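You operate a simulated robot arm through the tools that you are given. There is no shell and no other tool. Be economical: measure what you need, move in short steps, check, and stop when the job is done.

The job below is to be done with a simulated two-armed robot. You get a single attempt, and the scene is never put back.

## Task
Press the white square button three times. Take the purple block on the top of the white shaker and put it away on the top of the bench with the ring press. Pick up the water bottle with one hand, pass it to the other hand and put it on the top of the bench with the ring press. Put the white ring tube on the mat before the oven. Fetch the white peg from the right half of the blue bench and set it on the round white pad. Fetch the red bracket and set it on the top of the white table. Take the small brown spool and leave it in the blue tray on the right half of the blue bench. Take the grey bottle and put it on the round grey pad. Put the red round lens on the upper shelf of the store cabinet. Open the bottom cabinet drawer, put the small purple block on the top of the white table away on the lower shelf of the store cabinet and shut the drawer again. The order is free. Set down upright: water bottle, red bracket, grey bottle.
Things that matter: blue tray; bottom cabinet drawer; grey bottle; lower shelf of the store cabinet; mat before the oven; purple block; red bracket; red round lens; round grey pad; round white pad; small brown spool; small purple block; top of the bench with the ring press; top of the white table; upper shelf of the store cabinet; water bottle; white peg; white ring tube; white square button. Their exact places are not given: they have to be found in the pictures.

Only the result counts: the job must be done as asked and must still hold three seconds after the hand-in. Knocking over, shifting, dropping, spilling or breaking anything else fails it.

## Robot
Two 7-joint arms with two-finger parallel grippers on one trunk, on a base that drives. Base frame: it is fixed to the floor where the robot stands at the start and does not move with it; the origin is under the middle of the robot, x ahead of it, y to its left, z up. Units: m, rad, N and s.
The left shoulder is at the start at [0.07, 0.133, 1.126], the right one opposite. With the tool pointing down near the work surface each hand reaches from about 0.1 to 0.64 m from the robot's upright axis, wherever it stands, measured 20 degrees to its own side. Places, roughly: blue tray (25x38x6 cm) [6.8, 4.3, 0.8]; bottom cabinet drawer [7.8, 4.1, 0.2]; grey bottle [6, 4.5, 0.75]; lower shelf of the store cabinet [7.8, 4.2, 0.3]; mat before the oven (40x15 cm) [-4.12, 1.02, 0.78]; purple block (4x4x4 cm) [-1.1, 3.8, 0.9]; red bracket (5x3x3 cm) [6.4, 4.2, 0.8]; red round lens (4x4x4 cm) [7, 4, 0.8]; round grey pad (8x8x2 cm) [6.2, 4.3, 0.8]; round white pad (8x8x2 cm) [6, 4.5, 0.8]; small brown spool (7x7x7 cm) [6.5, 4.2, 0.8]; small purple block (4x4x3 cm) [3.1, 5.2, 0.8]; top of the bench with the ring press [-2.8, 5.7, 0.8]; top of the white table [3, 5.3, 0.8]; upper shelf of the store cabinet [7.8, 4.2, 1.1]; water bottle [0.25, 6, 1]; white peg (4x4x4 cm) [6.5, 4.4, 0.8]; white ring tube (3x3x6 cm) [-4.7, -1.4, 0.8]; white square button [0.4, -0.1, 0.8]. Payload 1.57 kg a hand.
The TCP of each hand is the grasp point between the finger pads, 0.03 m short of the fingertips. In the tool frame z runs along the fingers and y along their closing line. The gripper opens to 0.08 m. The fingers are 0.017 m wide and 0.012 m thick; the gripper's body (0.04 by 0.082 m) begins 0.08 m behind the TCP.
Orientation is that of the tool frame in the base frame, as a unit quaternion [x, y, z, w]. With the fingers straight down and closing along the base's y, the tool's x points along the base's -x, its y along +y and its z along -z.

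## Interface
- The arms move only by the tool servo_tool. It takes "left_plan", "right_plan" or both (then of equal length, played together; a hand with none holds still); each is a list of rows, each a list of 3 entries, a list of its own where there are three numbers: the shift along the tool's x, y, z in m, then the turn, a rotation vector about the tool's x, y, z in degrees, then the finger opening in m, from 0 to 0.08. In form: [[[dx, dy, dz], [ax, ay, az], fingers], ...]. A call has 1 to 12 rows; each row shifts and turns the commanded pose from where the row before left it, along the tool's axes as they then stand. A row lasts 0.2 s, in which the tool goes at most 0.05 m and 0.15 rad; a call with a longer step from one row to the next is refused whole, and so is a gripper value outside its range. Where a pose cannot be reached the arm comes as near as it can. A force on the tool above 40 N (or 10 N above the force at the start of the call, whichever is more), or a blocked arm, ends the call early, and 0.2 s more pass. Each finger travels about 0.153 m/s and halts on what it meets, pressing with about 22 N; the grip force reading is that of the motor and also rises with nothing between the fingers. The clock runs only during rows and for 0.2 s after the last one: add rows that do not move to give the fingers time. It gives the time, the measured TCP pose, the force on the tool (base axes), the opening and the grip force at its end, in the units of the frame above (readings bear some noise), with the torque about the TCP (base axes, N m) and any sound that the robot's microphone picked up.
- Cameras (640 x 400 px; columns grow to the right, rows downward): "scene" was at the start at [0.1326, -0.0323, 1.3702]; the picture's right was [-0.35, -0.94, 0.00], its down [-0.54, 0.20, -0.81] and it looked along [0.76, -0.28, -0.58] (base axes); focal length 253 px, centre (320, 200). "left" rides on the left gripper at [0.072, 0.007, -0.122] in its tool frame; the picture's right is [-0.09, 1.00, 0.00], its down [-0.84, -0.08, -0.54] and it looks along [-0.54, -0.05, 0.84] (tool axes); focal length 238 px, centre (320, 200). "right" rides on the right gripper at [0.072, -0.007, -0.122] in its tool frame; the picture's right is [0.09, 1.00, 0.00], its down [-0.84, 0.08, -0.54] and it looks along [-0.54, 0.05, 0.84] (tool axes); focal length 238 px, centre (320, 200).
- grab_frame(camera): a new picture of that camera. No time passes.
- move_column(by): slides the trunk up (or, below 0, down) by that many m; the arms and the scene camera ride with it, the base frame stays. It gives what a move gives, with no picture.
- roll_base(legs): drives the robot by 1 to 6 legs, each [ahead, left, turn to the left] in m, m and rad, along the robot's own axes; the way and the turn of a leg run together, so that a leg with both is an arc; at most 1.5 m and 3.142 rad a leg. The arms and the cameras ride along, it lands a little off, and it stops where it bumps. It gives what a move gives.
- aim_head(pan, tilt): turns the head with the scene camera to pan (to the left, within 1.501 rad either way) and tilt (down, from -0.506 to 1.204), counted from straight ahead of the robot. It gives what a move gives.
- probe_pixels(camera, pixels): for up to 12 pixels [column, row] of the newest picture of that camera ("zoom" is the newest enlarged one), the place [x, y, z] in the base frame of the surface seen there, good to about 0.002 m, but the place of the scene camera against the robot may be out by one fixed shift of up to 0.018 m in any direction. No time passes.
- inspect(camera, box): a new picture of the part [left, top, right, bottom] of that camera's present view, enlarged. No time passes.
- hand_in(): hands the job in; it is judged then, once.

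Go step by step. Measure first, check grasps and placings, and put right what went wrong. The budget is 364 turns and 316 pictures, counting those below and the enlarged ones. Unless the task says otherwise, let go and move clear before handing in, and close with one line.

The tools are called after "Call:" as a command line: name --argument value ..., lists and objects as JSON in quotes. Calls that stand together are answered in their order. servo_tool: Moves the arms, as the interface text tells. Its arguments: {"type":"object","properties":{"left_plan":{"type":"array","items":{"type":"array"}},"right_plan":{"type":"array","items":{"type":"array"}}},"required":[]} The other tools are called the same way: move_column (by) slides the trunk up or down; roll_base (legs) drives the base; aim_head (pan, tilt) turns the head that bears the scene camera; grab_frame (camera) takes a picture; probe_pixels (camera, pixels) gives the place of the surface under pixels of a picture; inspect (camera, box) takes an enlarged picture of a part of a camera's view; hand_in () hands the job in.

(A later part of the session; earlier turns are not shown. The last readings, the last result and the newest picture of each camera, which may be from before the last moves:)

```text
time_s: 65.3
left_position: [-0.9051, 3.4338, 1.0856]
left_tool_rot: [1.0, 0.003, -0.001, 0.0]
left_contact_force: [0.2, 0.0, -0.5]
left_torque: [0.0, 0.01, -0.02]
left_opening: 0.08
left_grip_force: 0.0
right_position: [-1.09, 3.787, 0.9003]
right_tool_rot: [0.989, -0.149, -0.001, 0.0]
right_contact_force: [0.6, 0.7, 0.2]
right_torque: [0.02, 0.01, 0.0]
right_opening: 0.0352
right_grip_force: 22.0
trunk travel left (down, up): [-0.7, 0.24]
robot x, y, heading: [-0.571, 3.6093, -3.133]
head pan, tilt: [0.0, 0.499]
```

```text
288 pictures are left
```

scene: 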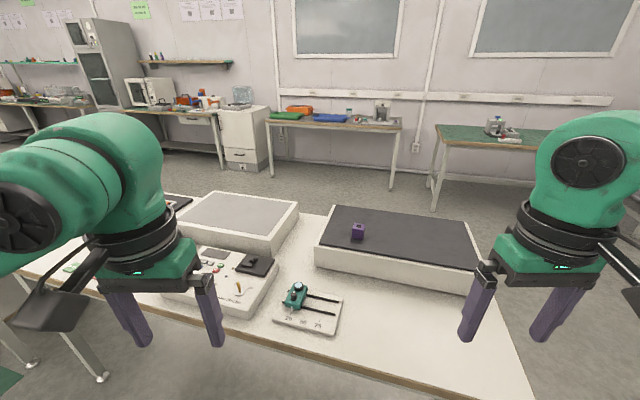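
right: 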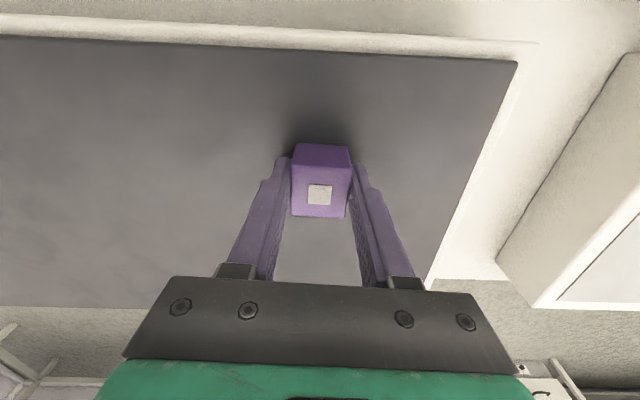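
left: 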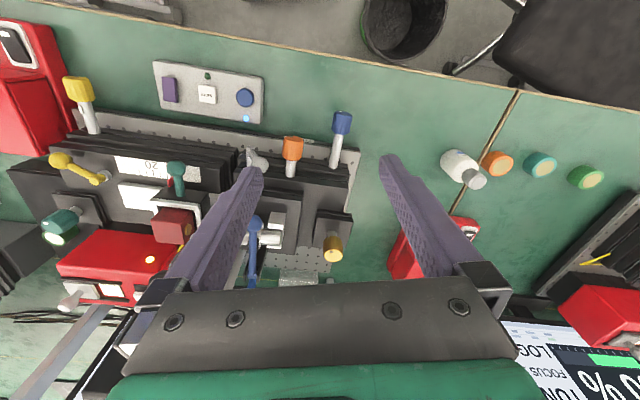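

Gripped at 0.035. Lift.

Call:
servo_tool --right_plan '[[[0, 0, -0.03], [0, 0, 0], 0.0], [[0, 0, -0.045], [0, 0, 0], 0.0], [[0, 0, -0.045], [0, 0, 0], 0.0], [[0, 0, -0.045], [0, 0, 0], 0.0], [[0, 0, -0.03], [0, 0, 0], 0.0], [[0.045, 0, 0], [0, 0, 0], 0.0], [[0.045, 0, 0], [0, 0, 0], 0.0], [[0.045, 0, 0], [0, 0, 0], 0.0], [[0, 0, 0], [0, 0, 0], 0.0]]'

Call:
grab_frame --camera "right"

```text
time_s: 67.3
left_position: [-0.9063, 3.4349, 1.0863]
left_tool_rot: [1.0, 0.003, 0.0, -0.001]
left_contact_force: [-0.7, 0.0, -0.2]
left_torque: [-0.01, -0.03, -0.02]
left_opening: 0.0798
left_grip_force: 0.2
right_position: [-0.9615, 3.7474, 1.0924]
right_tool_rot: [0.989, -0.15, 0.0, 0.001]
right_contact_force: [0.6, 0.0, -0.2]
right_torque: [-0.01, 0.0, 0.0]
right_opening: 0.0351
right_grip_force: 22.3
trunk travel left (down, up): [-0.7, 0.24]
robot x, y, heading: [-0.5721, 3.6071, -3.133]
head pan, tilt: [0.0, 0.499]
```

```text
287 pictures are left
```

right: 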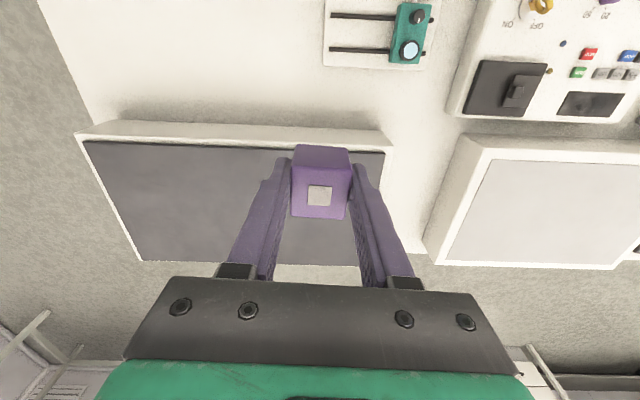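

Holding. Back off, drive north past the table and look.

Call:
roll_base --legs '[[-0.4, 0, 0], [0, -1.4, 0]]'

Call:
grab_frame --camera "scene"

```text
time_s: 76.6
left_position: [-0.5078, 4.8807, 1.0857]
left_tool_rot: [1.0, 0.002, 0.0, -0.001]
left_contact_force: [-0.6, -0.4, 0.2]
left_torque: [0.01, 0.0, -0.04]
left_opening: 0.0802
left_grip_force: 0.0
right_position: [-0.5621, 5.1938, 1.0948]
right_tool_rot: [0.989, -0.151, -0.001, 0.0]
right_contact_force: [-0.3, 0.2, -0.9]
right_torque: [0.01, 0.01, 0.01]
right_opening: 0.0355
right_grip_force: 22.2
trunk travel left (down, up): [-0.7, 0.24]
robot x, y, heading: [-0.1697, 5.0542, -3.14]
head pan, tilt: [0.0, 0.499]
```

```text
286 pictures are left
```

scene: 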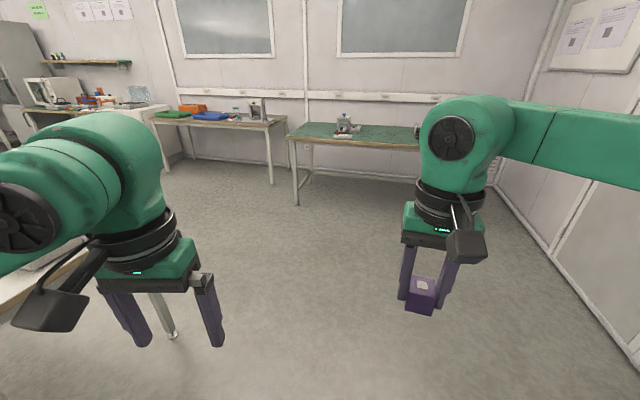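

Call:
probe_pixels --camera "scene" --pixels '[[300, 140], [395, 148], [415, 148], [345, 143], [342, 135], [358, 133], [295, 205], [175, 337], [60, 250], [380, 128], [310, 125], [500, 210]]'

Call:
inspect --camera "scene" --box '[270, 90, 430, 190]'

```text
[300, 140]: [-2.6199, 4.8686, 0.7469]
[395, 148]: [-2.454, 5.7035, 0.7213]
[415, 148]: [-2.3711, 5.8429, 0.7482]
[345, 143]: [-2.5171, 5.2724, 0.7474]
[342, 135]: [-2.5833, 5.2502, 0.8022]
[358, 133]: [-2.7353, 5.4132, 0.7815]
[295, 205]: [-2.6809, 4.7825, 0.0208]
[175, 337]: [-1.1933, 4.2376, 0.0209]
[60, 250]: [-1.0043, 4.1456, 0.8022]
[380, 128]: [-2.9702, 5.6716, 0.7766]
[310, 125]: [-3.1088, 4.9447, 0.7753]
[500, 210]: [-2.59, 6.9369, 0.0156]
```

```text
4.00 times, centred on (350, 140) of scene
```

zoom: 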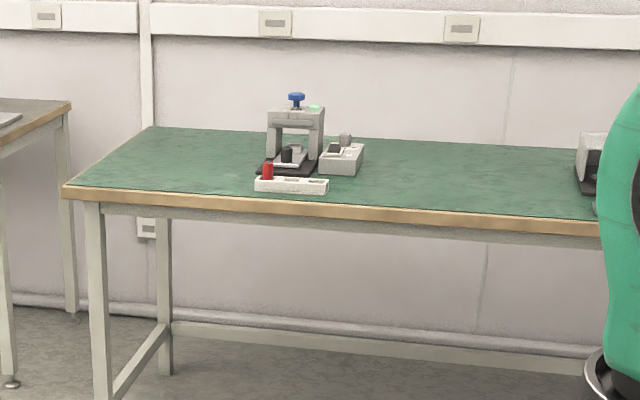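

The bench front edge runs (-2.62,4.87)→(-2.37,5.84). Turn 14.5° right and drive up to it.

Call:
roll_base --legs '[[0, 0, -0.253], [1.0, 0.05, 0], [0.93, 0.05, 0]]'

Call:
aim_head --pan -0.2 --tilt 0.6

Call:
grab_frame --camera "scene"

Call:
grab_frame --camera "right"

```text
time_s: 87.1
left_position: [-2.4264, 5.3596, 1.0863]
left_tool_rot: [0.992, -0.127, 0.0, 0.0]
left_contact_force: [0.5, 0.2, 0.2]
left_torque: [0.0, 0.0, 0.03]
left_opening: 0.08
left_grip_force: 0.2
right_position: [-2.4002, 5.6757, 1.0949]
right_tool_rot: [0.961, -0.276, -0.002, 0.001]
right_contact_force: [0.6, 0.3, -0.1]
right_torque: [-0.01, 0.02, -0.04]
right_opening: 0.0353
right_grip_force: 22.2
trunk travel left (down, up): [-0.7, 0.24]
robot x, y, heading: [-2.0579, 5.4422, 2.889]
head pan, tilt: [0.0, 0.499]
```

```text
time_s: 87.8
left_position: [-2.4279, 5.3607, 1.0856]
left_tool_rot: [0.992, -0.128, 0.0, -0.001]
left_contact_force: [-0.1, -0.2, -0.2]
left_torque: [0.02, 0.0, 0.0]
left_opening: 0.0802
left_grip_force: 0.0
right_position: [-2.4023, 5.6757, 1.0944]
right_tool_rot: [0.961, -0.276, -0.002, -0.001]
right_contact_force: [0.5, -0.2, -0.7]
right_torque: [-0.02, 0.0, 0.01]
right_opening: 0.0354
right_grip_force: 22.4
trunk travel left (down, up): [-0.7, 0.24]
robot x, y, heading: [-2.062, 5.4432, 2.889]
head pan, tilt: [-0.201, 0.6]
```

```text
284 pictures are left
```

scene: 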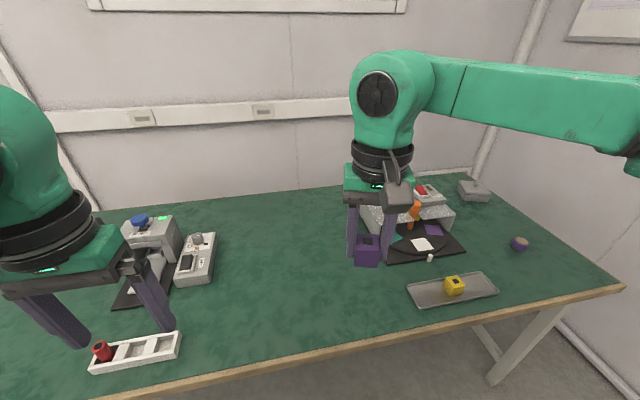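

```text
283 pictures are left
```

right: 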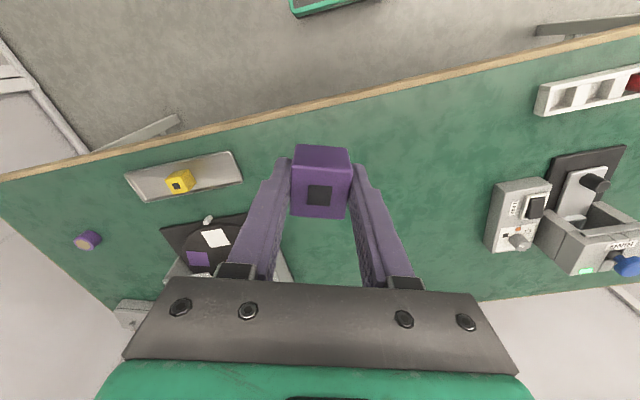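

Call:
probe_pixels --camera "right" --pixels '[[400, 180], [430, 220], [330, 120], [330, 102], [245, 215], [485, 215], [240, 165], [400, 120], [420, 250]]'

Call:
probe_pixels --camera "scene" --pixels '[[320, 340], [280, 270], [300, 220], [215, 280], [345, 250], [385, 260], [405, 290], [180, 340]]'

```text
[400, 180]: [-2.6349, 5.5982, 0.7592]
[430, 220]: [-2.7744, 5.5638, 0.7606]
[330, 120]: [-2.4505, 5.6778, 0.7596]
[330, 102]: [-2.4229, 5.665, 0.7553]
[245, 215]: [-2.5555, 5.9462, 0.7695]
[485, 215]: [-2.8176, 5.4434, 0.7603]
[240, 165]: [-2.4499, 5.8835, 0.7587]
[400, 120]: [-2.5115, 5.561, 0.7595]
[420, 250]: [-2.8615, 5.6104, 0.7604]
```

```text
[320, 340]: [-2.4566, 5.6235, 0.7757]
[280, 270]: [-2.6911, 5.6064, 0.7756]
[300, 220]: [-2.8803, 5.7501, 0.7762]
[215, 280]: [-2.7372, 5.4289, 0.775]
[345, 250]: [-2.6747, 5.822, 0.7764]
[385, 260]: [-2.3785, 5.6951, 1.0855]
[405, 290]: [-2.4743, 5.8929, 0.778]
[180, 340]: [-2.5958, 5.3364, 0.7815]
```

Drive 0.12 m closer, then lower the block onto free space near (-2.64, 5.68); table top z=0.760, so release at TCP z≈0.799.

Call:
roll_base --legs '[[0.12, 0, 0]]'

Call:
servo_tool --right_plan '[[[-0.03, 0.029, 0], [0, 0, 0], 0], [[-0.03, 0.029, 0], [0, 0, 0], 0], [[-0.03, 0.029, 0], [0, 0, 0], 0], [[0, 0, 0.048], [0, 0, 0], 0], [[0, 0, 0.048], [0, 0, 0], 0], [[0, 0, 0.048], [0, 0, 0], 0], [[0, 0, 0.048], [0, 0, 0], 0], [[0, 0, 0.048], [0, 0, 0], 0], [[0, 0, 0], [0, 0, 0], 0]]'

Call:
grab_frame --camera "right"

```text
time_s: 89.0
left_position: [-2.5428, 5.3907, 1.0859]
left_tool_rot: [0.992, -0.128, -0.001, 0.0]
left_contact_force: [-0.6, 0.1, 0.6]
left_torque: [-0.03, -0.02, -0.03]
left_opening: 0.0799
left_grip_force: 0.0
right_position: [-2.5165, 5.7066, 1.0943]
right_tool_rot: [0.961, -0.276, -0.001, -0.001]
right_contact_force: [-0.3, 0.0, -0.6]
right_torque: [-0.03, -0.02, -0.01]
right_opening: 0.0353
right_grip_force: 22.5
trunk travel left (down, up): [-0.7, 0.24]
robot x, y, heading: [-2.1783, 5.4732, 2.885]
head pan, tilt: [-0.201, 0.6]
```

```text
time_s: 91.0
left_position: [-2.544, 5.3906, 1.0855]
left_tool_rot: [0.992, -0.128, 0.001, -0.001]
left_contact_force: [-0.4, 0.8, -0.4]
left_torque: [0.01, 0.0, -0.01]
left_opening: 0.0801
left_grip_force: 0.0
right_position: [-2.5797, 5.7063, 0.8598]
right_tool_rot: [0.961, -0.276, -0.001, 0.001]
right_contact_force: [-1.4, 0.7, 0.3]
right_torque: [-0.01, 0.0, 0.03]
right_opening: 0.0351
right_grip_force: 21.9
right hand out of reach, approached as far as the arm can: row 2, 3, 8
trunk travel left (down, up): [-0.7, 0.24]
robot x, y, heading: [-2.1768, 5.4717, 2.885]
head pan, tilt: [-0.201, 0.6]
```

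```text
282 pictures are left
```

right: 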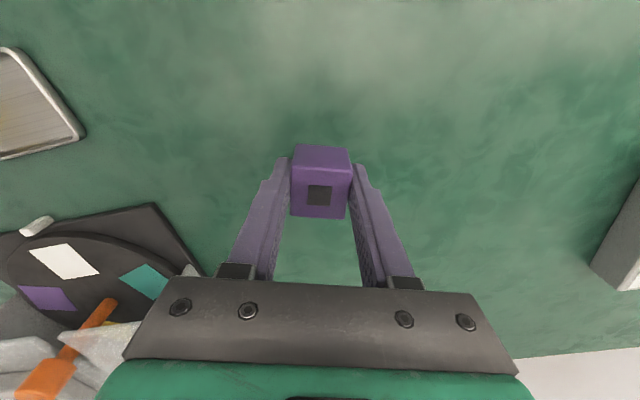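

Clear of things here; place here. Lower with the trunk by 0.055.

Call:
move_column --by -0.055

```text
time_s: 92.0
left_position: [-2.5438, 5.3915, 1.0316]
left_tool_rot: [0.992, -0.128, 0.0, 0.0]
left_contact_force: [-0.3, -0.6, -0.6]
left_torque: [-0.01, 0.04, 0.01]
left_opening: 0.08
left_grip_force: 0.0
right_position: [-2.5805, 5.7062, 0.8047]
right_tool_rot: [0.961, -0.276, -0.003, 0.001]
right_contact_force: [-0.7, 1.0, -0.3]
right_torque: [-0.01, -0.01, 0.01]
right_opening: 0.0355
right_grip_force: 22.1
trunk travel left (down, up): [-0.645, 0.295]
robot x, y, heading: [-2.1761, 5.4748, 2.883]
head pan, tilt: [-0.201, 0.6]
```

Call:
move_column --by -0.006

Call:
servo_tool --right_plan '[[[0, 0, 0], [0, 0, 0], 0.03], [[0, 0, 0], [0, 0, 0], 0.05], [[0, 0, 0], [0, 0, 0], 0.07], [[0, 0, -0.03], [0, 0, 0], 0.08], [[0, 0, -0.04], [0, 0, 0], 0.08], [[0, 0, -0.04], [0, 0, 0], 0.08], [[0, 0, -0.04], [0, 0, 0], 0.08], [[0, 0, -0.04], [0, 0, 0], 0.08], [[0, 0, 0], [0, 0, 0], 0.08]]'

Call:
grab_frame --camera "right"

```text
time_s: 92.5
left_position: [-2.5442, 5.3913, 1.0258]
left_tool_rot: [0.992, -0.127, 0.0, -0.001]
left_contact_force: [0.4, -0.2, 0.8]
left_torque: [-0.01, -0.01, -0.02]
left_opening: 0.08
left_grip_force: 0.0
right_position: [-2.5804, 5.7063, 0.7996]
right_tool_rot: [0.961, -0.277, -0.001, 0.001]
right_contact_force: [-1.2, 0.3, -0.4]
right_torque: [0.02, 0.04, -0.03]
right_opening: 0.0353
right_grip_force: 21.8
trunk travel left (down, up): [-0.639, 0.301]
robot x, y, heading: [-2.1765, 5.4727, 2.883]
head pan, tilt: [-0.201, 0.6]
```

```text
time_s: 94.5
left_position: [-2.5441, 5.3913, 1.025]
left_tool_rot: [0.992, -0.128, 0.0, 0.001]
left_contact_force: [0.1, 0.9, 0.0]
left_torque: [-0.01, -0.01, 0.02]
left_opening: 0.0799
left_grip_force: 0.0
right_position: [-2.5797, 5.706, 0.9885]
right_tool_rot: [0.961, -0.276, -0.001, 0.001]
right_contact_force: [-0.1, -0.6, -0.2]
right_torque: [0.03, -0.01, -0.04]
right_opening: 0.0801
right_grip_force: 0.1
trunk travel left (down, up): [-0.639, 0.301]
robot x, y, heading: [-2.1771, 5.475, 2.888]
head pan, tilt: [-0.201, 0.6]
```

```text
281 pictures are left
```

right: 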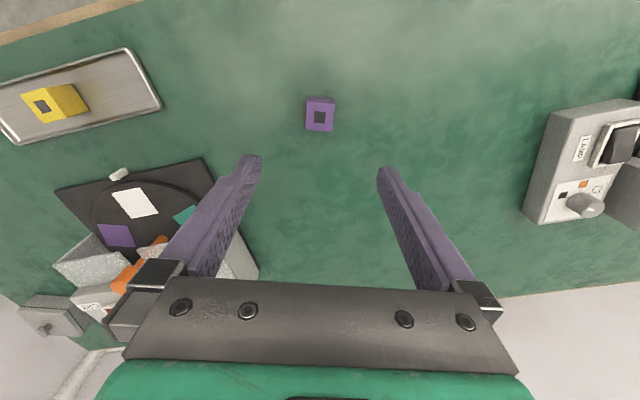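

Block placed. Retract, raise the trunk, back off and turn south to view the west aisle.

Call:
servo_tool --right_plan '[[[0.04, -0.01, 0], [0, 0, -5.8], 0.08], [[0.04, -0.01, 0], [0, 0, -5.8], 0.08], [[0.04, 0, 0], [0, 0, -5.8], 0.08], [[0, 0, 0], [0, 0, 0], 0.08]]'

Call:
move_column --by 0.061

Call:
roll_base --legs '[[-0.4, 0, 0], [0, 0, 1.825], [1.3, -0.6, 0]]'

Call:
aim_head --pan 0 --tilt 0.35

Call:
grab_frame --camera "scene"

```text
time_s: 95.5
left_position: [-2.5454, 5.3914, 1.024]
left_tool_rot: [0.992, -0.128, 0.0, -0.001]
left_contact_force: [-0.2, 0.5, 0.4]
left_torque: [0.01, 0.0, -0.01]
left_opening: 0.0801
left_grip_force: 0.2
right_position: [-2.4627, 5.6681, 0.9878]
right_tool_rot: [0.992, -0.127, -0.002, 0.002]
right_contact_force: [0.1, 0.0, -0.2]
right_torque: [0.0, 0.0, 0.01]
right_opening: 0.0802
right_grip_force: 0.1
trunk travel left (down, up): [-0.639, 0.301]
robot x, y, heading: [-2.1781, 5.4743, 2.887]
head pan, tilt: [-0.201, 0.6]
```

```text
time_s: 96.6
left_position: [-2.5455, 5.3906, 1.0857]
left_tool_rot: [0.992, -0.128, 0.0, 0.0]
left_contact_force: [-0.3, 0.1, -0.1]
left_torque: [0.01, -0.04, 0.01]
left_opening: 0.0802
left_grip_force: 0.0
right_position: [-2.4623, 5.6697, 1.0493]
right_tool_rot: [0.992, -0.128, -0.002, 0.0]
right_contact_force: [0.8, 0.3, -0.1]
right_torque: [0.02, 0.0, -0.01]
right_opening: 0.08
right_grip_force: 0.1
trunk travel left (down, up): [-0.7, 0.24]
robot x, y, heading: [-2.181, 5.4742, 2.891]
head pan, tilt: [-0.201, 0.6]
```

```text
time_s: 110.2
left_position: [-2.252, 3.7278, 1.0865]
left_tool_rot: [0.716, 0.699, 0.0, 0.0]
left_contact_force: [0.5, -0.6, 0.6]
left_torque: [0.0, 0.02, 0.01]
left_opening: 0.08
left_grip_force: 0.1
right_position: [-2.5422, 3.7434, 1.0491]
right_tool_rot: [0.716, 0.698, 0.0, 0.001]
right_contact_force: [0.3, -0.4, 0.4]
right_torque: [0.0, -0.01, 0.02]
right_opening: 0.08
right_grip_force: 0.2
trunk travel left (down, up): [-0.7, 0.24]
robot x, y, heading: [-2.4157, 4.0662, -1.595]
head pan, tilt: [-0.201, 0.6]
```

```text
time_s: 111.0
left_position: [-2.2516, 3.7284, 1.0858]
left_tool_rot: [0.716, 0.698, -0.001, 0.0]
left_contact_force: [-0.4, 0.0, -0.1]
left_torque: [0.0, -0.02, 0.01]
left_opening: 0.0798
left_grip_force: 0.0
right_position: [-2.5415, 3.7443, 1.0494]
right_tool_rot: [0.715, 0.699, -0.001, 0.003]
right_contact_force: [0.7, -0.4, -0.3]
right_torque: [-0.01, -0.01, 0.0]
right_opening: 0.0798
right_grip_force: 0.1
trunk travel left (down, up): [-0.7, 0.24]
robot x, y, heading: [-2.4162, 4.0658, -1.596]
head pan, tilt: [0.0, 0.351]
```

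```text
280 pictures are left
```

scene: 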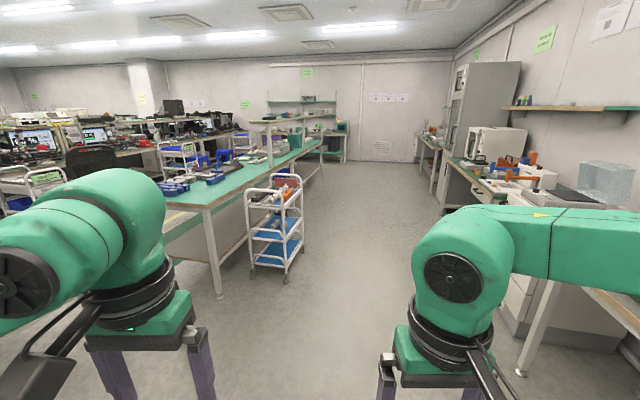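

Call:
probe_pixels --camera "scene" --pixels '[[285, 280], [305, 225], [525, 375], [505, 320], [545, 225], [440, 208], [430, 175], [322, 180], [460, 170], [500, 190], [437, 155], [218, 297]]'

Call:
inspect --camera "scene" --box '[400, 60, 640, 210]'

```text
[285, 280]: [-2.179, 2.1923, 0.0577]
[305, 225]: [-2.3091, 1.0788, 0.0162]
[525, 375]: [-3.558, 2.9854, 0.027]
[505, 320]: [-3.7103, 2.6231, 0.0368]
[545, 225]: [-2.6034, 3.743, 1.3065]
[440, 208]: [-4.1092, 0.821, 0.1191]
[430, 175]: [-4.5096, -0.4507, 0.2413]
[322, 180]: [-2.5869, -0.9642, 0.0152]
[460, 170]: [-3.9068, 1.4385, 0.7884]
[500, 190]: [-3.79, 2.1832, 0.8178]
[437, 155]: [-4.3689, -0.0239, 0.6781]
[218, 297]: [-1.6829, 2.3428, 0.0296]
```

```text
2.67 times, centred on (520, 135) of scene
```

zoom: 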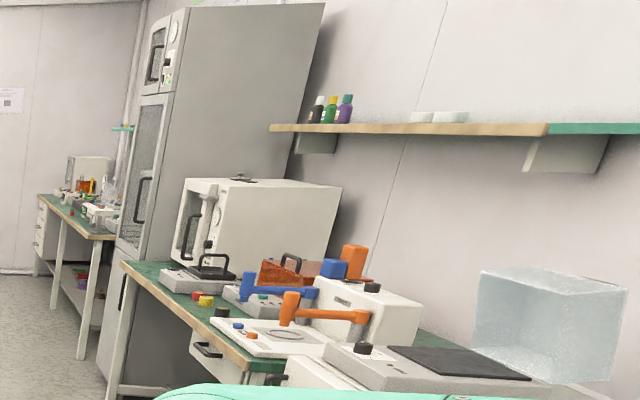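

Aisle is clear between the trolley (x≥-2.3) and the wall desks (x≤-3.7/-4.4). Drive down to about (-3.6,-1.2) and face west.

Call:
roll_base --legs '[[0.85, -0.27, 0], [0.85, -0.25, 0], [1.2, -0.22, 0], [1.2, -0.22, 0], [1.1, -0.15, 0], [0, 0, -1.57]]'

Call:
aim_head --pan 0 --tilt 0.5

Call:
grab_frame --camera "scene"

```text
time_s: 140.4
left_position: [-4.136, -1.1627, 1.0856]
left_tool_rot: [0.999, -0.043, 0.0, 0.0]
left_contact_force: [-0.3, 0.0, -0.1]
left_torque: [0.01, 0.03, 0.03]
left_opening: 0.0797
left_grip_force: 0.0
right_position: [-4.1035, -0.8743, 1.0485]
right_tool_rot: [0.999, -0.042, -0.002, 0.001]
right_contact_force: [-0.3, 0.6, -0.4]
right_torque: [-0.02, -0.03, 0.02]
right_opening: 0.0801
right_grip_force: 0.0
trunk travel left (down, up): [-0.7, 0.24]
robot x, y, heading: [-3.7881, -1.0184, 3.056]
head pan, tilt: [0.0, 0.351]
```

```text
time_s: 141.1
left_position: [-4.1357, -1.163, 1.0863]
left_tool_rot: [0.999, -0.043, 0.0, 0.0]
left_contact_force: [-0.6, 1.1, 0.2]
left_torque: [0.01, -0.01, 0.05]
left_opening: 0.0799
left_grip_force: 0.0
right_position: [-4.1029, -0.8736, 1.0495]
right_tool_rot: [0.999, -0.042, -0.002, 0.001]
right_contact_force: [-0.3, -0.7, -0.2]
right_torque: [0.01, 0.01, -0.01]
right_opening: 0.08
right_grip_force: 0.0
trunk travel left (down, up): [-0.7, 0.24]
robot x, y, heading: [-3.7847, -1.0199, 3.058]
head pan, tilt: [0.0, 0.499]
```

```text
278 pictures are left
```

scene: 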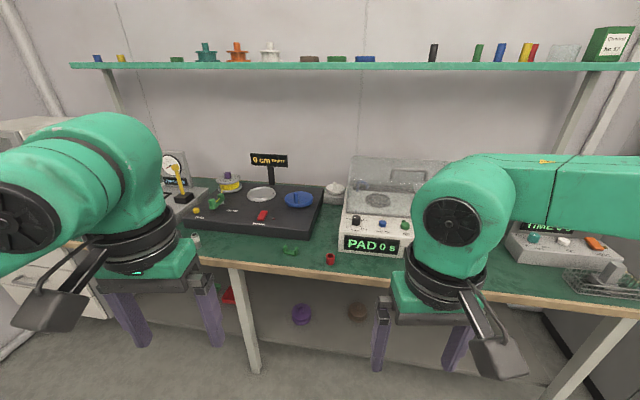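

Call:
inspect --camera "scene" --box '[150, 150, 350, 275]'

Call:
probe_pixels --camera "scene" --pixels '[[195, 236], [195, 241], [335, 190], [300, 262], [350, 278], [270, 272]]'

```text
3.20 times, centred on (250, 212) of scene
```

zoom: 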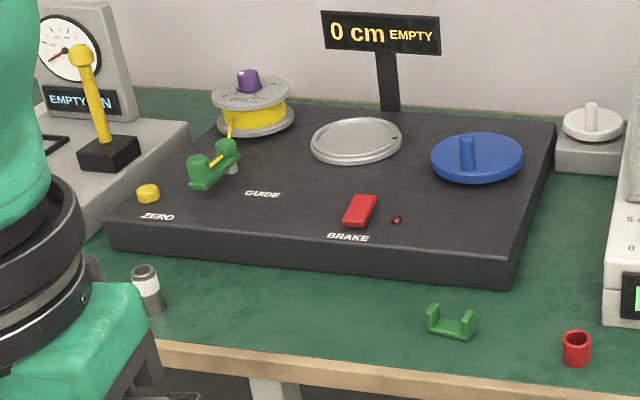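

```text
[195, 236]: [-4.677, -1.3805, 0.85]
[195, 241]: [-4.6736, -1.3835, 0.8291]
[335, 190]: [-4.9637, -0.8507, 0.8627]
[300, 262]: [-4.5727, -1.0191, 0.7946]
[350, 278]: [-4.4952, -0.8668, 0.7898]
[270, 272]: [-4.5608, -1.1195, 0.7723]
```

The tube (white with dark band) stands at about (-4.677,-1.38), zoom pixel (148,290). Align with the desk and approach with the left hand.

Call:
roll_base --legs '[[0, 0, -0.17], [0.29, 0.4, 0]]'

Call:
grab_frame --camera "left"

Call:
grab_frame --camera "scene"

```text
time_s: 144.7
left_position: [-4.5423, -1.4203, 1.0875]
left_tool_rot: [0.992, -0.128, 0.0, 0.001]
left_contact_force: [-0.4, -1.0, 0.7]
left_torque: [-0.02, -0.01, -0.01]
left_opening: 0.0801
left_grip_force: 0.0
right_position: [-4.4601, -1.1423, 1.0491]
right_tool_rot: [0.992, -0.127, -0.002, 0.001]
right_contact_force: [-0.4, 0.4, -0.7]
right_torque: [-0.02, 0.0, -0.01]
right_opening: 0.0801
right_grip_force: 0.0
trunk travel left (down, up): [-0.7, 0.24]
robot x, y, heading: [-4.1761, -1.3385, 2.886]
head pan, tilt: [0.0, 0.499]
```

```text
276 pictures are left
```

left: 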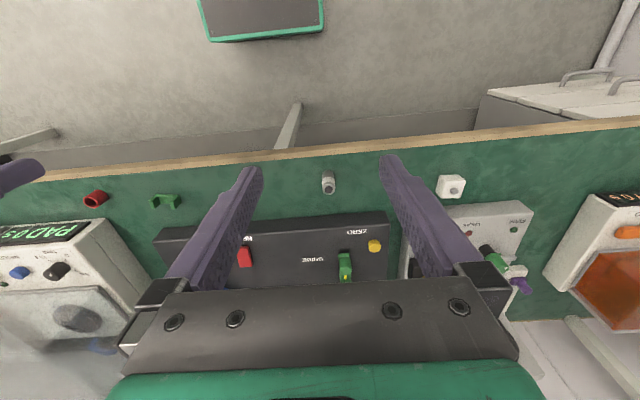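

```text
275 pictures are left
```

scene: 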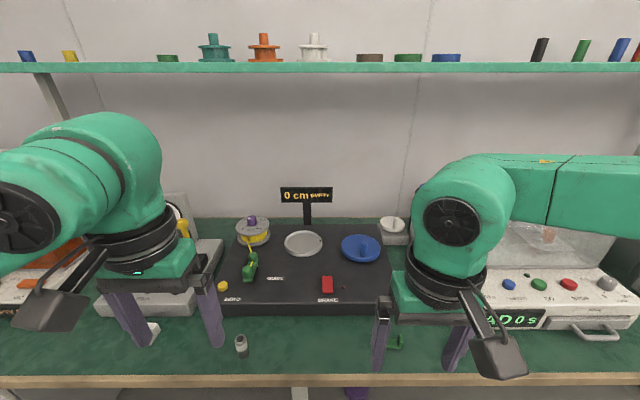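

Call:
inspect --camera "left" --box '[288, 155, 368, 205]'

Call:
probe_pixels --camera "left" --pixels '[[329, 188], [329, 175], [315, 200], [300, 190], [346, 158]]'

```text
8.00 times, centred on (328, 180) of left
```

zoom: 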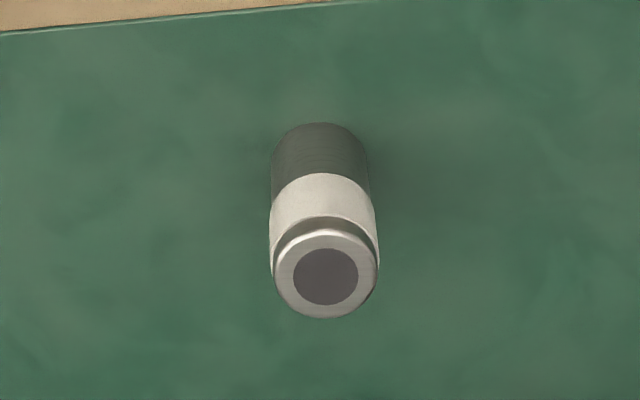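

```text
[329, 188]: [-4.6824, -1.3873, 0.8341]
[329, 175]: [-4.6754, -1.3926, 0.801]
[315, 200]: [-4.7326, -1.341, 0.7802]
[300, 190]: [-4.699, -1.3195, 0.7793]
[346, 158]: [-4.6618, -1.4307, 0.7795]
```

Call:
probe_pixels --camera "zoom" --pixels '[[325, 243], [325, 308], [285, 275], [368, 275]]'

```text
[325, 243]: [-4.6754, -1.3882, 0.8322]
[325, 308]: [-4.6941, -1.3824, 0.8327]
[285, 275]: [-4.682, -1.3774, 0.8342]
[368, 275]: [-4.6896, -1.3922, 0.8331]
```

Tube centre (-4.685,-1.385), top 0.833, bottom 0.779. Move above it.

Call:
servo_tool --left_plan '[[[-0.037, 0, 0], [0, 0, 0], 0.08], [[-0.037, 0, 0], [0, 0, 0], 0.08], [[-0.037, 0, 0], [0, 0, 0], 0.08], [[-0.036, 0.002, 0], [0, 0, 0], 0.08], [[0, 0, 0.045], [0, 0, 0], 0.08], [[0, 0, 0.045], [0, 0, 0], 0.08], [[0, 0, 0.045], [0, 0, 0], 0.08], [[0, 0, 0.045], [0, 0, 0], 0.08], [[0, 0, 0.04], [0, 0, 0], 0.08], [[0, 0, 0], [0, 0, 0], 0.08]]'

Call:
grab_frame --camera "left"

```text
time_s: 146.9
left_position: [-4.6851, -1.3856, 0.8661]
left_tool_rot: [0.992, -0.127, 0.0, 0.0]
left_contact_force: [-0.3, 0.2, 0.4]
left_torque: [0.01, 0.0, 0.03]
left_opening: 0.0802
left_grip_force: 0.1
right_position: [-4.4612, -1.1419, 1.0481]
right_tool_rot: [0.992, -0.128, -0.003, 0.001]
right_contact_force: [-0.4, -0.5, -1.2]
right_torque: [-0.01, -0.01, -0.01]
right_opening: 0.0801
right_grip_force: 0.2
trunk travel left (down, up): [-0.7, 0.24]
robot x, y, heading: [-4.1789, -1.3374, 2.885]
head pan, tilt: [0.0, 0.499]
```

```text
273 pictures are left
```

left: 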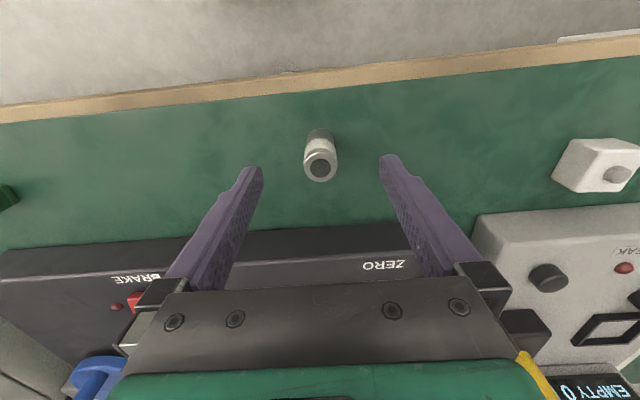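

Call:
grab_frame --camera "scene"

Call:
probe_pixels --camera "left" --pixels '[[590, 385], [545, 390], [550, 280], [525, 365], [500, 230]]'

```text
272 pictures are left
```

scene: 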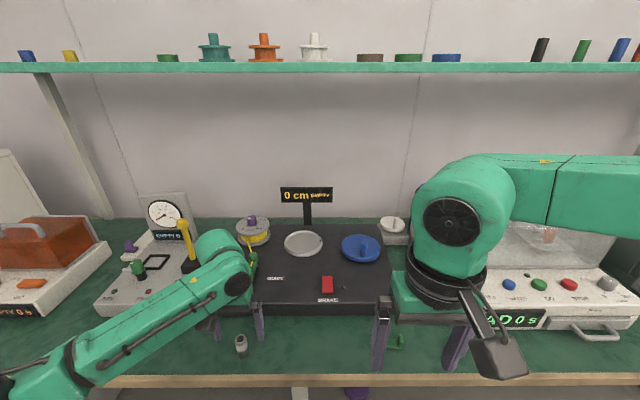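

```text
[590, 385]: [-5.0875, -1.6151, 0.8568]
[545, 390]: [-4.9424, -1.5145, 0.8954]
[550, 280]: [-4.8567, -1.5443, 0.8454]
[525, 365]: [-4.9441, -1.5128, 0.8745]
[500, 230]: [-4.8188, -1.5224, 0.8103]
```

Clear. Lower to TCP 0.815, close, lift.

Call:
servo_tool --left_plan '[[[0, 0, 0.025], [0, 0, 0], 0.08], [[0, 0, 0.025], [0, 0, 0], 0.08], [[0, 0, 0], [0, 0, 0], 0.0], [[0, 0, 0], [0, 0, 0], 0.0], [[0, 0, 0], [0, 0, 0], 0.0], [[0, 0, -0.03], [0, 0, 0], 0.0], [[0, 0, -0.045], [0, 0, 0], 0.0], [[0, 0, -0.045], [0, 0, 0], 0.0], [[0, 0, -0.045], [0, 0, 0], 0.0], [[0, 0, -0.045], [0, 0, 0], 0.0], [[0, 0, 0], [0, 0, 0], 0.0]]'

Call:
grab_frame --camera "left"

```text
time_s: 149.3
left_position: [-4.6864, -1.3855, 1.0264]
left_tool_rot: [0.992, -0.127, 0.001, 0.0]
left_contact_force: [-0.4, 0.1, -0.3]
left_torque: [0.0, 0.0, 0.03]
left_opening: 0.0234
left_grip_force: 22.1
right_position: [-4.462, -1.1413, 1.0503]
right_tool_rot: [0.992, -0.127, -0.003, 0.001]
right_contact_force: [0.7, 0.4, 0.4]
right_torque: [0.01, -0.02, 0.0]
right_opening: 0.08
right_grip_force: 0.1
trunk travel left (down, up): [-0.7, 0.24]
robot x, y, heading: [-4.1795, -1.3339, 2.886]
head pan, tilt: [0.0, 0.499]
```

```text
271 pictures are left
```

left: 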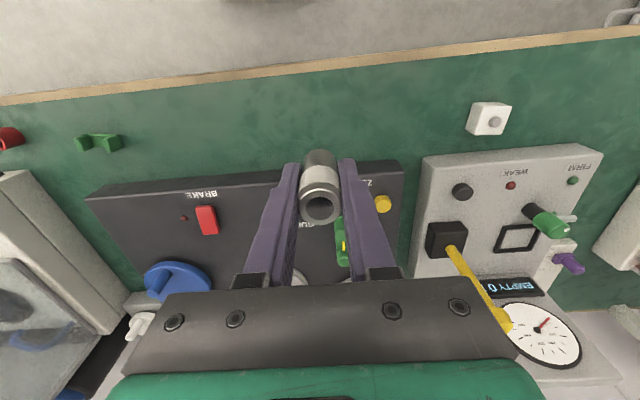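

Tube held (0.0234). Retract, back off and drive north to the mat by the oven.

Call:
servo_tool --left_plan '[[[0.04, 0, -0.02], [0, 0, 0], 0], [[0.04, 0, -0.02], [0, 0, 0], 0], [[0.04, 0, -0.02], [0, 0, 0], 0], [[0.03, 0, 0], [0, 0, 0], 0]]'

Call:
roll_base --legs '[[-0.5, 0, 0], [0, -1.3, 0], [0, -1.25, 0]]'

Call:
grab_frame --camera "scene"

```text
time_s: 150.3
left_position: [-4.5391, -1.421, 1.0872]
left_tool_rot: [0.992, -0.127, 0.0, 0.0]
left_contact_force: [1.0, -0.1, -0.2]
left_torque: [0.03, 0.03, -0.02]
left_opening: 0.0235
left_grip_force: 22.2
right_position: [-4.4613, -1.1423, 1.0497]
right_tool_rot: [0.992, -0.127, -0.003, 0.0]
right_contact_force: [0.0, -0.3, 0.3]
right_torque: [0.04, 0.03, -0.02]
right_opening: 0.0799
right_grip_force: 0.0
trunk travel left (down, up): [-0.7, 0.24]
robot x, y, heading: [-4.175, -1.3377, 2.885]
head pan, tilt: [0.0, 0.499]
```

```text
time_s: 165.2
left_position: [-3.4734, 0.9114, 1.0866]
left_tool_rot: [0.993, -0.115, 0.0, 0.0]
left_contact_force: [-0.3, -0.1, -1.4]
left_torque: [0.0, 0.0, 0.02]
left_opening: 0.0233
left_grip_force: 21.7
right_position: [-3.4027, 1.1931, 1.0481]
right_tool_rot: [0.993, -0.114, -0.002, 0.001]
right_contact_force: [-0.7, 0.6, -1.4]
right_torque: [0.0, 0.0, 0.02]
right_opening: 0.0799
right_grip_force: 0.0
trunk travel left (down, up): [-0.7, 0.24]
robot x, y, heading: [-3.1111, 1.0024, 2.914]
head pan, tilt: [0.0, 0.499]
```

```text
270 pictures are left
```

scene: 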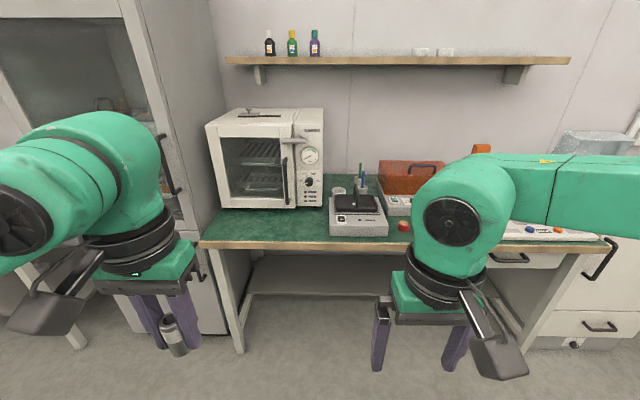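

Call:
inspect --camera "scene" --box '[190, 170, 350, 270]'

Call:
probe_pixels --camera "scene" --pixels '[[220, 205], [210, 240], [260, 240], [330, 244], [260, 222], [320, 225]]'

```text
4.00 times, centred on (270, 220) of scene
```

zoom: 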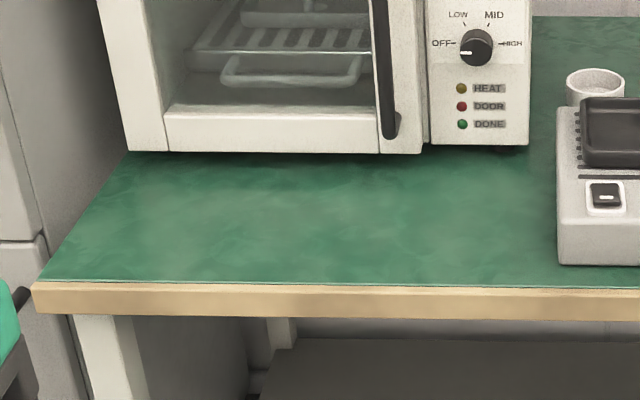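

```text
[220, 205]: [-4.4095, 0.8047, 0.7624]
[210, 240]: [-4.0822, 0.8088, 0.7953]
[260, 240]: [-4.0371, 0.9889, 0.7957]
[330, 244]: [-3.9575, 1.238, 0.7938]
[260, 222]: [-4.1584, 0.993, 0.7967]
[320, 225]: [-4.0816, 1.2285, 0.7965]
```

The mat is the strip of desk before the oven, about (-4.12,1.02), z≈0.780. Drive up and place with the left hand.

Call:
roll_base --legs '[[0.54, 0.05, 0]]'

Call:
grab_frame --camera "left"

Call:
grab_frame --camera "scene"

```text
time_s: 168.4
left_position: [-4.0125, 0.9817, 1.0875]
left_tool_rot: [0.994, -0.111, 0.001, 0.001]
left_contact_force: [0.7, -0.3, -0.9]
left_torque: [0.01, -0.03, 0.0]
left_opening: 0.0231
left_grip_force: 22.3
right_position: [-3.9426, 1.2622, 1.049]
right_tool_rot: [0.994, -0.111, -0.002, 0.001]
right_contact_force: [-0.2, -0.2, 0.4]
right_torque: [0.0, 0.0, 0.01]
right_opening: 0.0797
right_grip_force: 0.1
trunk travel left (down, up): [-0.7, 0.24]
robot x, y, heading: [-3.655, 1.0773, 2.919]
head pan, tilt: [0.0, 0.499]
```

```text
268 pictures are left
```

left: 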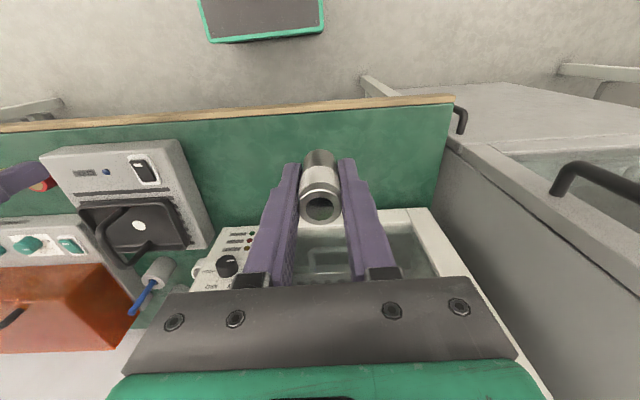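

```text
267 pictures are left
```

scene: 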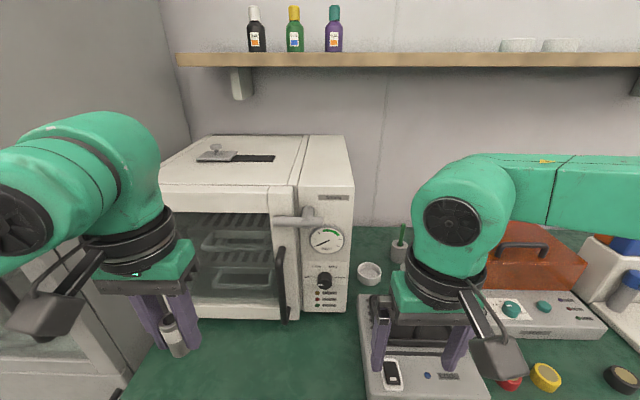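

Call:
probe_pixels --camera "scene" --pixels '[[282, 300], [282, 255], [245, 315], [325, 308], [300, 220], [330, 200], [260, 345], [200, 370], [240, 195]]'

Call:
probe_pixels --camera "left" --pixels '[[400, 215], [280, 150], [260, 200], [430, 230], [320, 115]]'

```text
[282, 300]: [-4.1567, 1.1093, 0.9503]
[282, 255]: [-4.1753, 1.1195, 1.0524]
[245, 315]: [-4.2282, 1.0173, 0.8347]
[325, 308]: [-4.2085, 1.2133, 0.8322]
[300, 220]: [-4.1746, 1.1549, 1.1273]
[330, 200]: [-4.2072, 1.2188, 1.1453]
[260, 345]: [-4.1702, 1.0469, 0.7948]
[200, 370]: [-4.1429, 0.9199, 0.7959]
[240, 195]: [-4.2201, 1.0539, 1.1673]
```

```text
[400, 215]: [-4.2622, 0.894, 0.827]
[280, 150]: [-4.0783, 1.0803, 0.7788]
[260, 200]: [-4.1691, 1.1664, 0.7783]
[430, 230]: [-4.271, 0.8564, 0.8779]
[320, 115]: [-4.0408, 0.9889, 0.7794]
```

Call:
servo_tool --left_plan '[[[-0.044, 0.006, 0], [0, 0, 0], 0], [[-0.043, 0.0055, 0], [0, 0, 0], 0], [[0, 0, 0.047], [0, 0, 0], 0], [[0, 0, 0.047], [0, 0, 0], 0], [[0, 0, 0.047], [0, 0, 0], 0], [[0, 0, 0.047], [0, 0, 0], 0], [[0, 0, 0.047], [0, 0, 0], 0], [[0, 0, 0.02], [0, 0, 0], 0], [[0, 0, 0], [0, 0, 0], 0]]'

Call:
grab_frame --camera "scene"

Call:
grab_frame --camera "left"

```text
time_s: 170.4
left_position: [-4.0998, 0.989, 0.8312]
left_tool_rot: [0.994, -0.111, 0.0, 0.0]
left_contact_force: [-0.5, 0.2, -1.8]
left_torque: [0.02, 0.0, 0.01]
left_opening: 0.0233
left_grip_force: 22.1
right_position: [-3.9441, 1.2621, 1.0488]
right_tool_rot: [0.994, -0.111, -0.002, 0.001]
right_contact_force: [0.1, 0.4, 0.3]
right_torque: [-0.04, 0.0, -0.04]
right_opening: 0.08
right_grip_force: 0.1
trunk travel left (down, up): [-0.7, 0.24]
robot x, y, heading: [-3.6537, 1.0783, 2.92]
head pan, tilt: [0.0, 0.499]
```

```text
266 pictures are left
```

scene: 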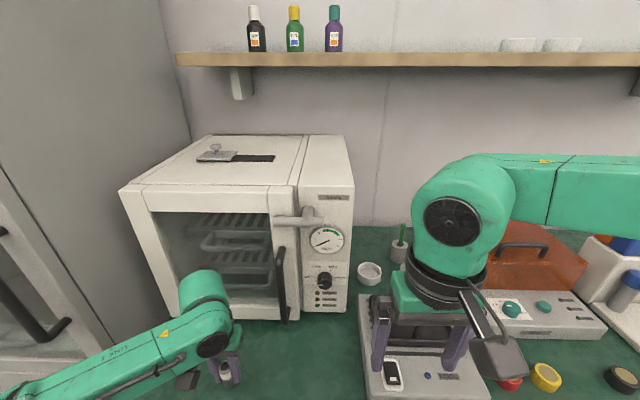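

```text
265 pictures are left
```

left: 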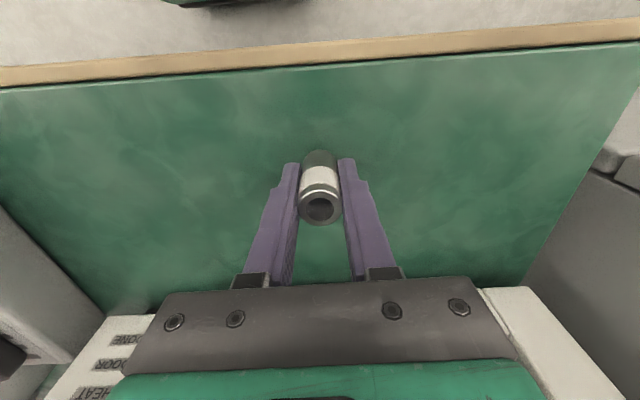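

Good. Lower 14 mm, release, rise.

Call:
servo_tool --left_plan '[[[0, 0, 0.009], [0, 0, 0], 0], [[0, 0, 0.005], [0, 0, 0], 0], [[0, 0, 0], [0, 0, 0], 0], [[0, 0, 0], [0, 0, 0], 0.03], [[0, 0, 0], [0, 0, 0], 0.05], [[0, 0, 0], [0, 0, 0], 0.07], [[0, 0, -0.03], [0, 0, 0], 0.07], [[0, 0, -0.045], [0, 0, 0], 0.07], [[0, 0, -0.045], [0, 0, 0], 0.07], [[0, 0, -0.045], [0, 0, 0], 0.07], [[0, 0, -0.045], [0, 0, 0], 0.08], [[0.04, 0, -0.02], [0, 0, 0], 0.08]]'

Call:
grab_frame --camera "left"

```text
time_s: 173.0
left_position: [-4.0599, 0.978, 1.0494]
left_tool_rot: [0.994, -0.111, -0.002, 0.0]
left_contact_force: [-0.1, -0.4, -0.4]
left_torque: [0.01, 0.08, 0.0]
left_opening: 0.0799
left_grip_force: 0.0
right_position: [-3.9433, 1.2616, 1.0495]
right_tool_rot: [0.994, -0.111, -0.004, 0.0]
right_contact_force: [0.2, 0.0, 0.2]
right_torque: [0.01, 0.04, 0.03]
right_opening: 0.0801
right_grip_force: 0.0
trunk travel left (down, up): [-0.7, 0.24]
robot x, y, heading: [-3.6517, 1.0752, 2.92]
head pan, tilt: [0.0, 0.499]
```

```text
264 pictures are left
```

left: 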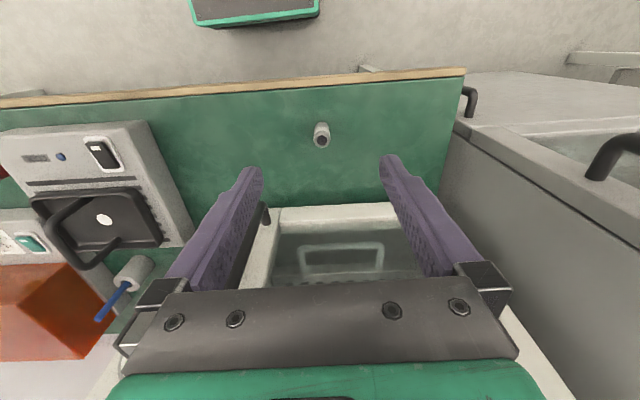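

Tube placed on the mat. Drive back north toward the water bottle.

Call:
roll_base --legs '[[-0.6, 0, 0], [0, 0, -1.35], [1.5, -0.1, 0], [1.5, -0.5, 0], [1.2, -0.6, 0], [0, 0, -1.0]]'

Call:
aim_head --pan 0 --tilt 0.35

Call:
grab_frame --camera "scene"

```text
refused: leg 3 is longer than a leg can be; nothing moved
```

```text
time_s: 173.7
left_position: [-4.0623, 0.9807, 1.0477]
left_tool_rot: [0.994, -0.112, 0.0, 0.0]
left_contact_force: [0.3, 0.2, -0.9]
left_torque: [0.03, 0.0, 0.02]
left_opening: 0.0799
left_grip_force: 0.0
right_position: [-3.9437, 1.2618, 1.049]
right_tool_rot: [0.994, -0.11, -0.001, 0.001]
right_contact_force: [-0.6, -0.5, -0.1]
right_torque: [0.03, 0.03, -0.01]
right_opening: 0.0799
right_grip_force: 0.1
trunk travel left (down, up): [-0.7, 0.24]
robot x, y, heading: [-3.6545, 1.0749, 2.924]
head pan, tilt: [0.0, 0.351]
```

```text
263 pictures are left
```

scene: 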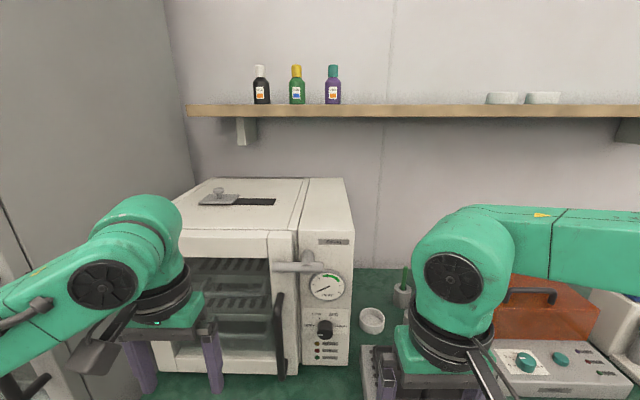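

Call:
roll_base --legs '[[-0.6, 0, 0], [0, 0, -1.35], [1.45, -0.1, 0], [1.4, -0.5, 0], [1.3, -0.6, 0], [0, 0, -1.0]]'

Call:
grab_frame --camera "scene"

```text
time_s: 203.6
left_position: [-1.5955, 5.4626, 1.0478]
left_tool_rot: [-0.28, 0.96, 0.001, 0.0]
left_contact_force: [-0.1, -0.5, 0.1]
left_torque: [0.02, 0.01, -0.03]
left_opening: 0.0802
left_grip_force: 0.0
right_position: [-1.4787, 5.1815, 1.0494]
right_tool_rot: [-0.281, 0.96, 0.001, 0.002]
right_contact_force: [0.1, 0.3, 0.3]
right_torque: [-0.01, -0.02, 0.03]
right_opening: 0.0802
right_grip_force: 0.1
trunk travel left (down, up): [-0.7, 0.24]
robot x, y, heading: [-1.8115, 5.1037, 0.57]
head pan, tilt: [0.0, 0.351]
```

```text
262 pictures are left
```

scene: 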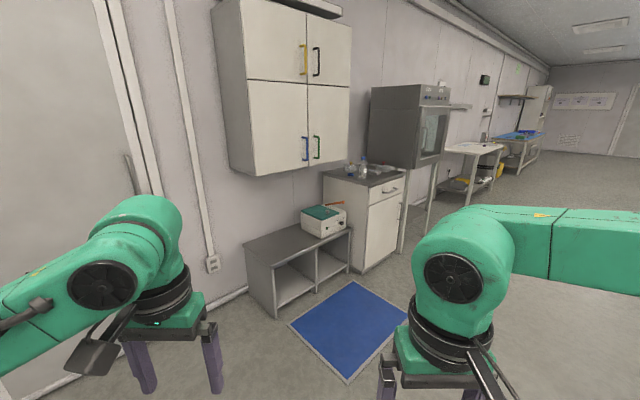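

Call:
inspect --camera "scene" --box '[310, 140, 430, 215]'

Call:
probe_pixels --camera "scene" --pixels '[[364, 168], [350, 172], [325, 170], [364, 187], [405, 178], [345, 100], [240, 170], [365, 270], [345, 230], [402, 250], [370, 100], [290, 300]]'

```text
5.33 times, centred on (370, 178) of scene
```

zoom: 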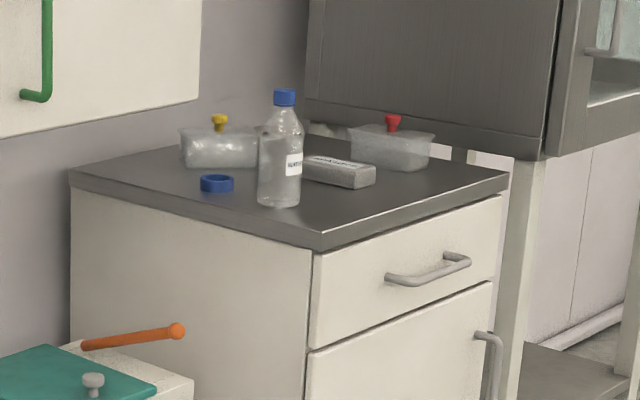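

```text
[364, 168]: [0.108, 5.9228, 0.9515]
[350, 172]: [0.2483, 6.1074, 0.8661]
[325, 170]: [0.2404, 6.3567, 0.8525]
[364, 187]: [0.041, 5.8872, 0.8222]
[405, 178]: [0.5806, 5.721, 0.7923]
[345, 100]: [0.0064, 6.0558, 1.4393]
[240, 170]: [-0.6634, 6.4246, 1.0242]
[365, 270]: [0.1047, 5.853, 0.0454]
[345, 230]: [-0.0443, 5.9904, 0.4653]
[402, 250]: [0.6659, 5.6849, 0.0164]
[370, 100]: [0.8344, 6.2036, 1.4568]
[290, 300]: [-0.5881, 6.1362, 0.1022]
```

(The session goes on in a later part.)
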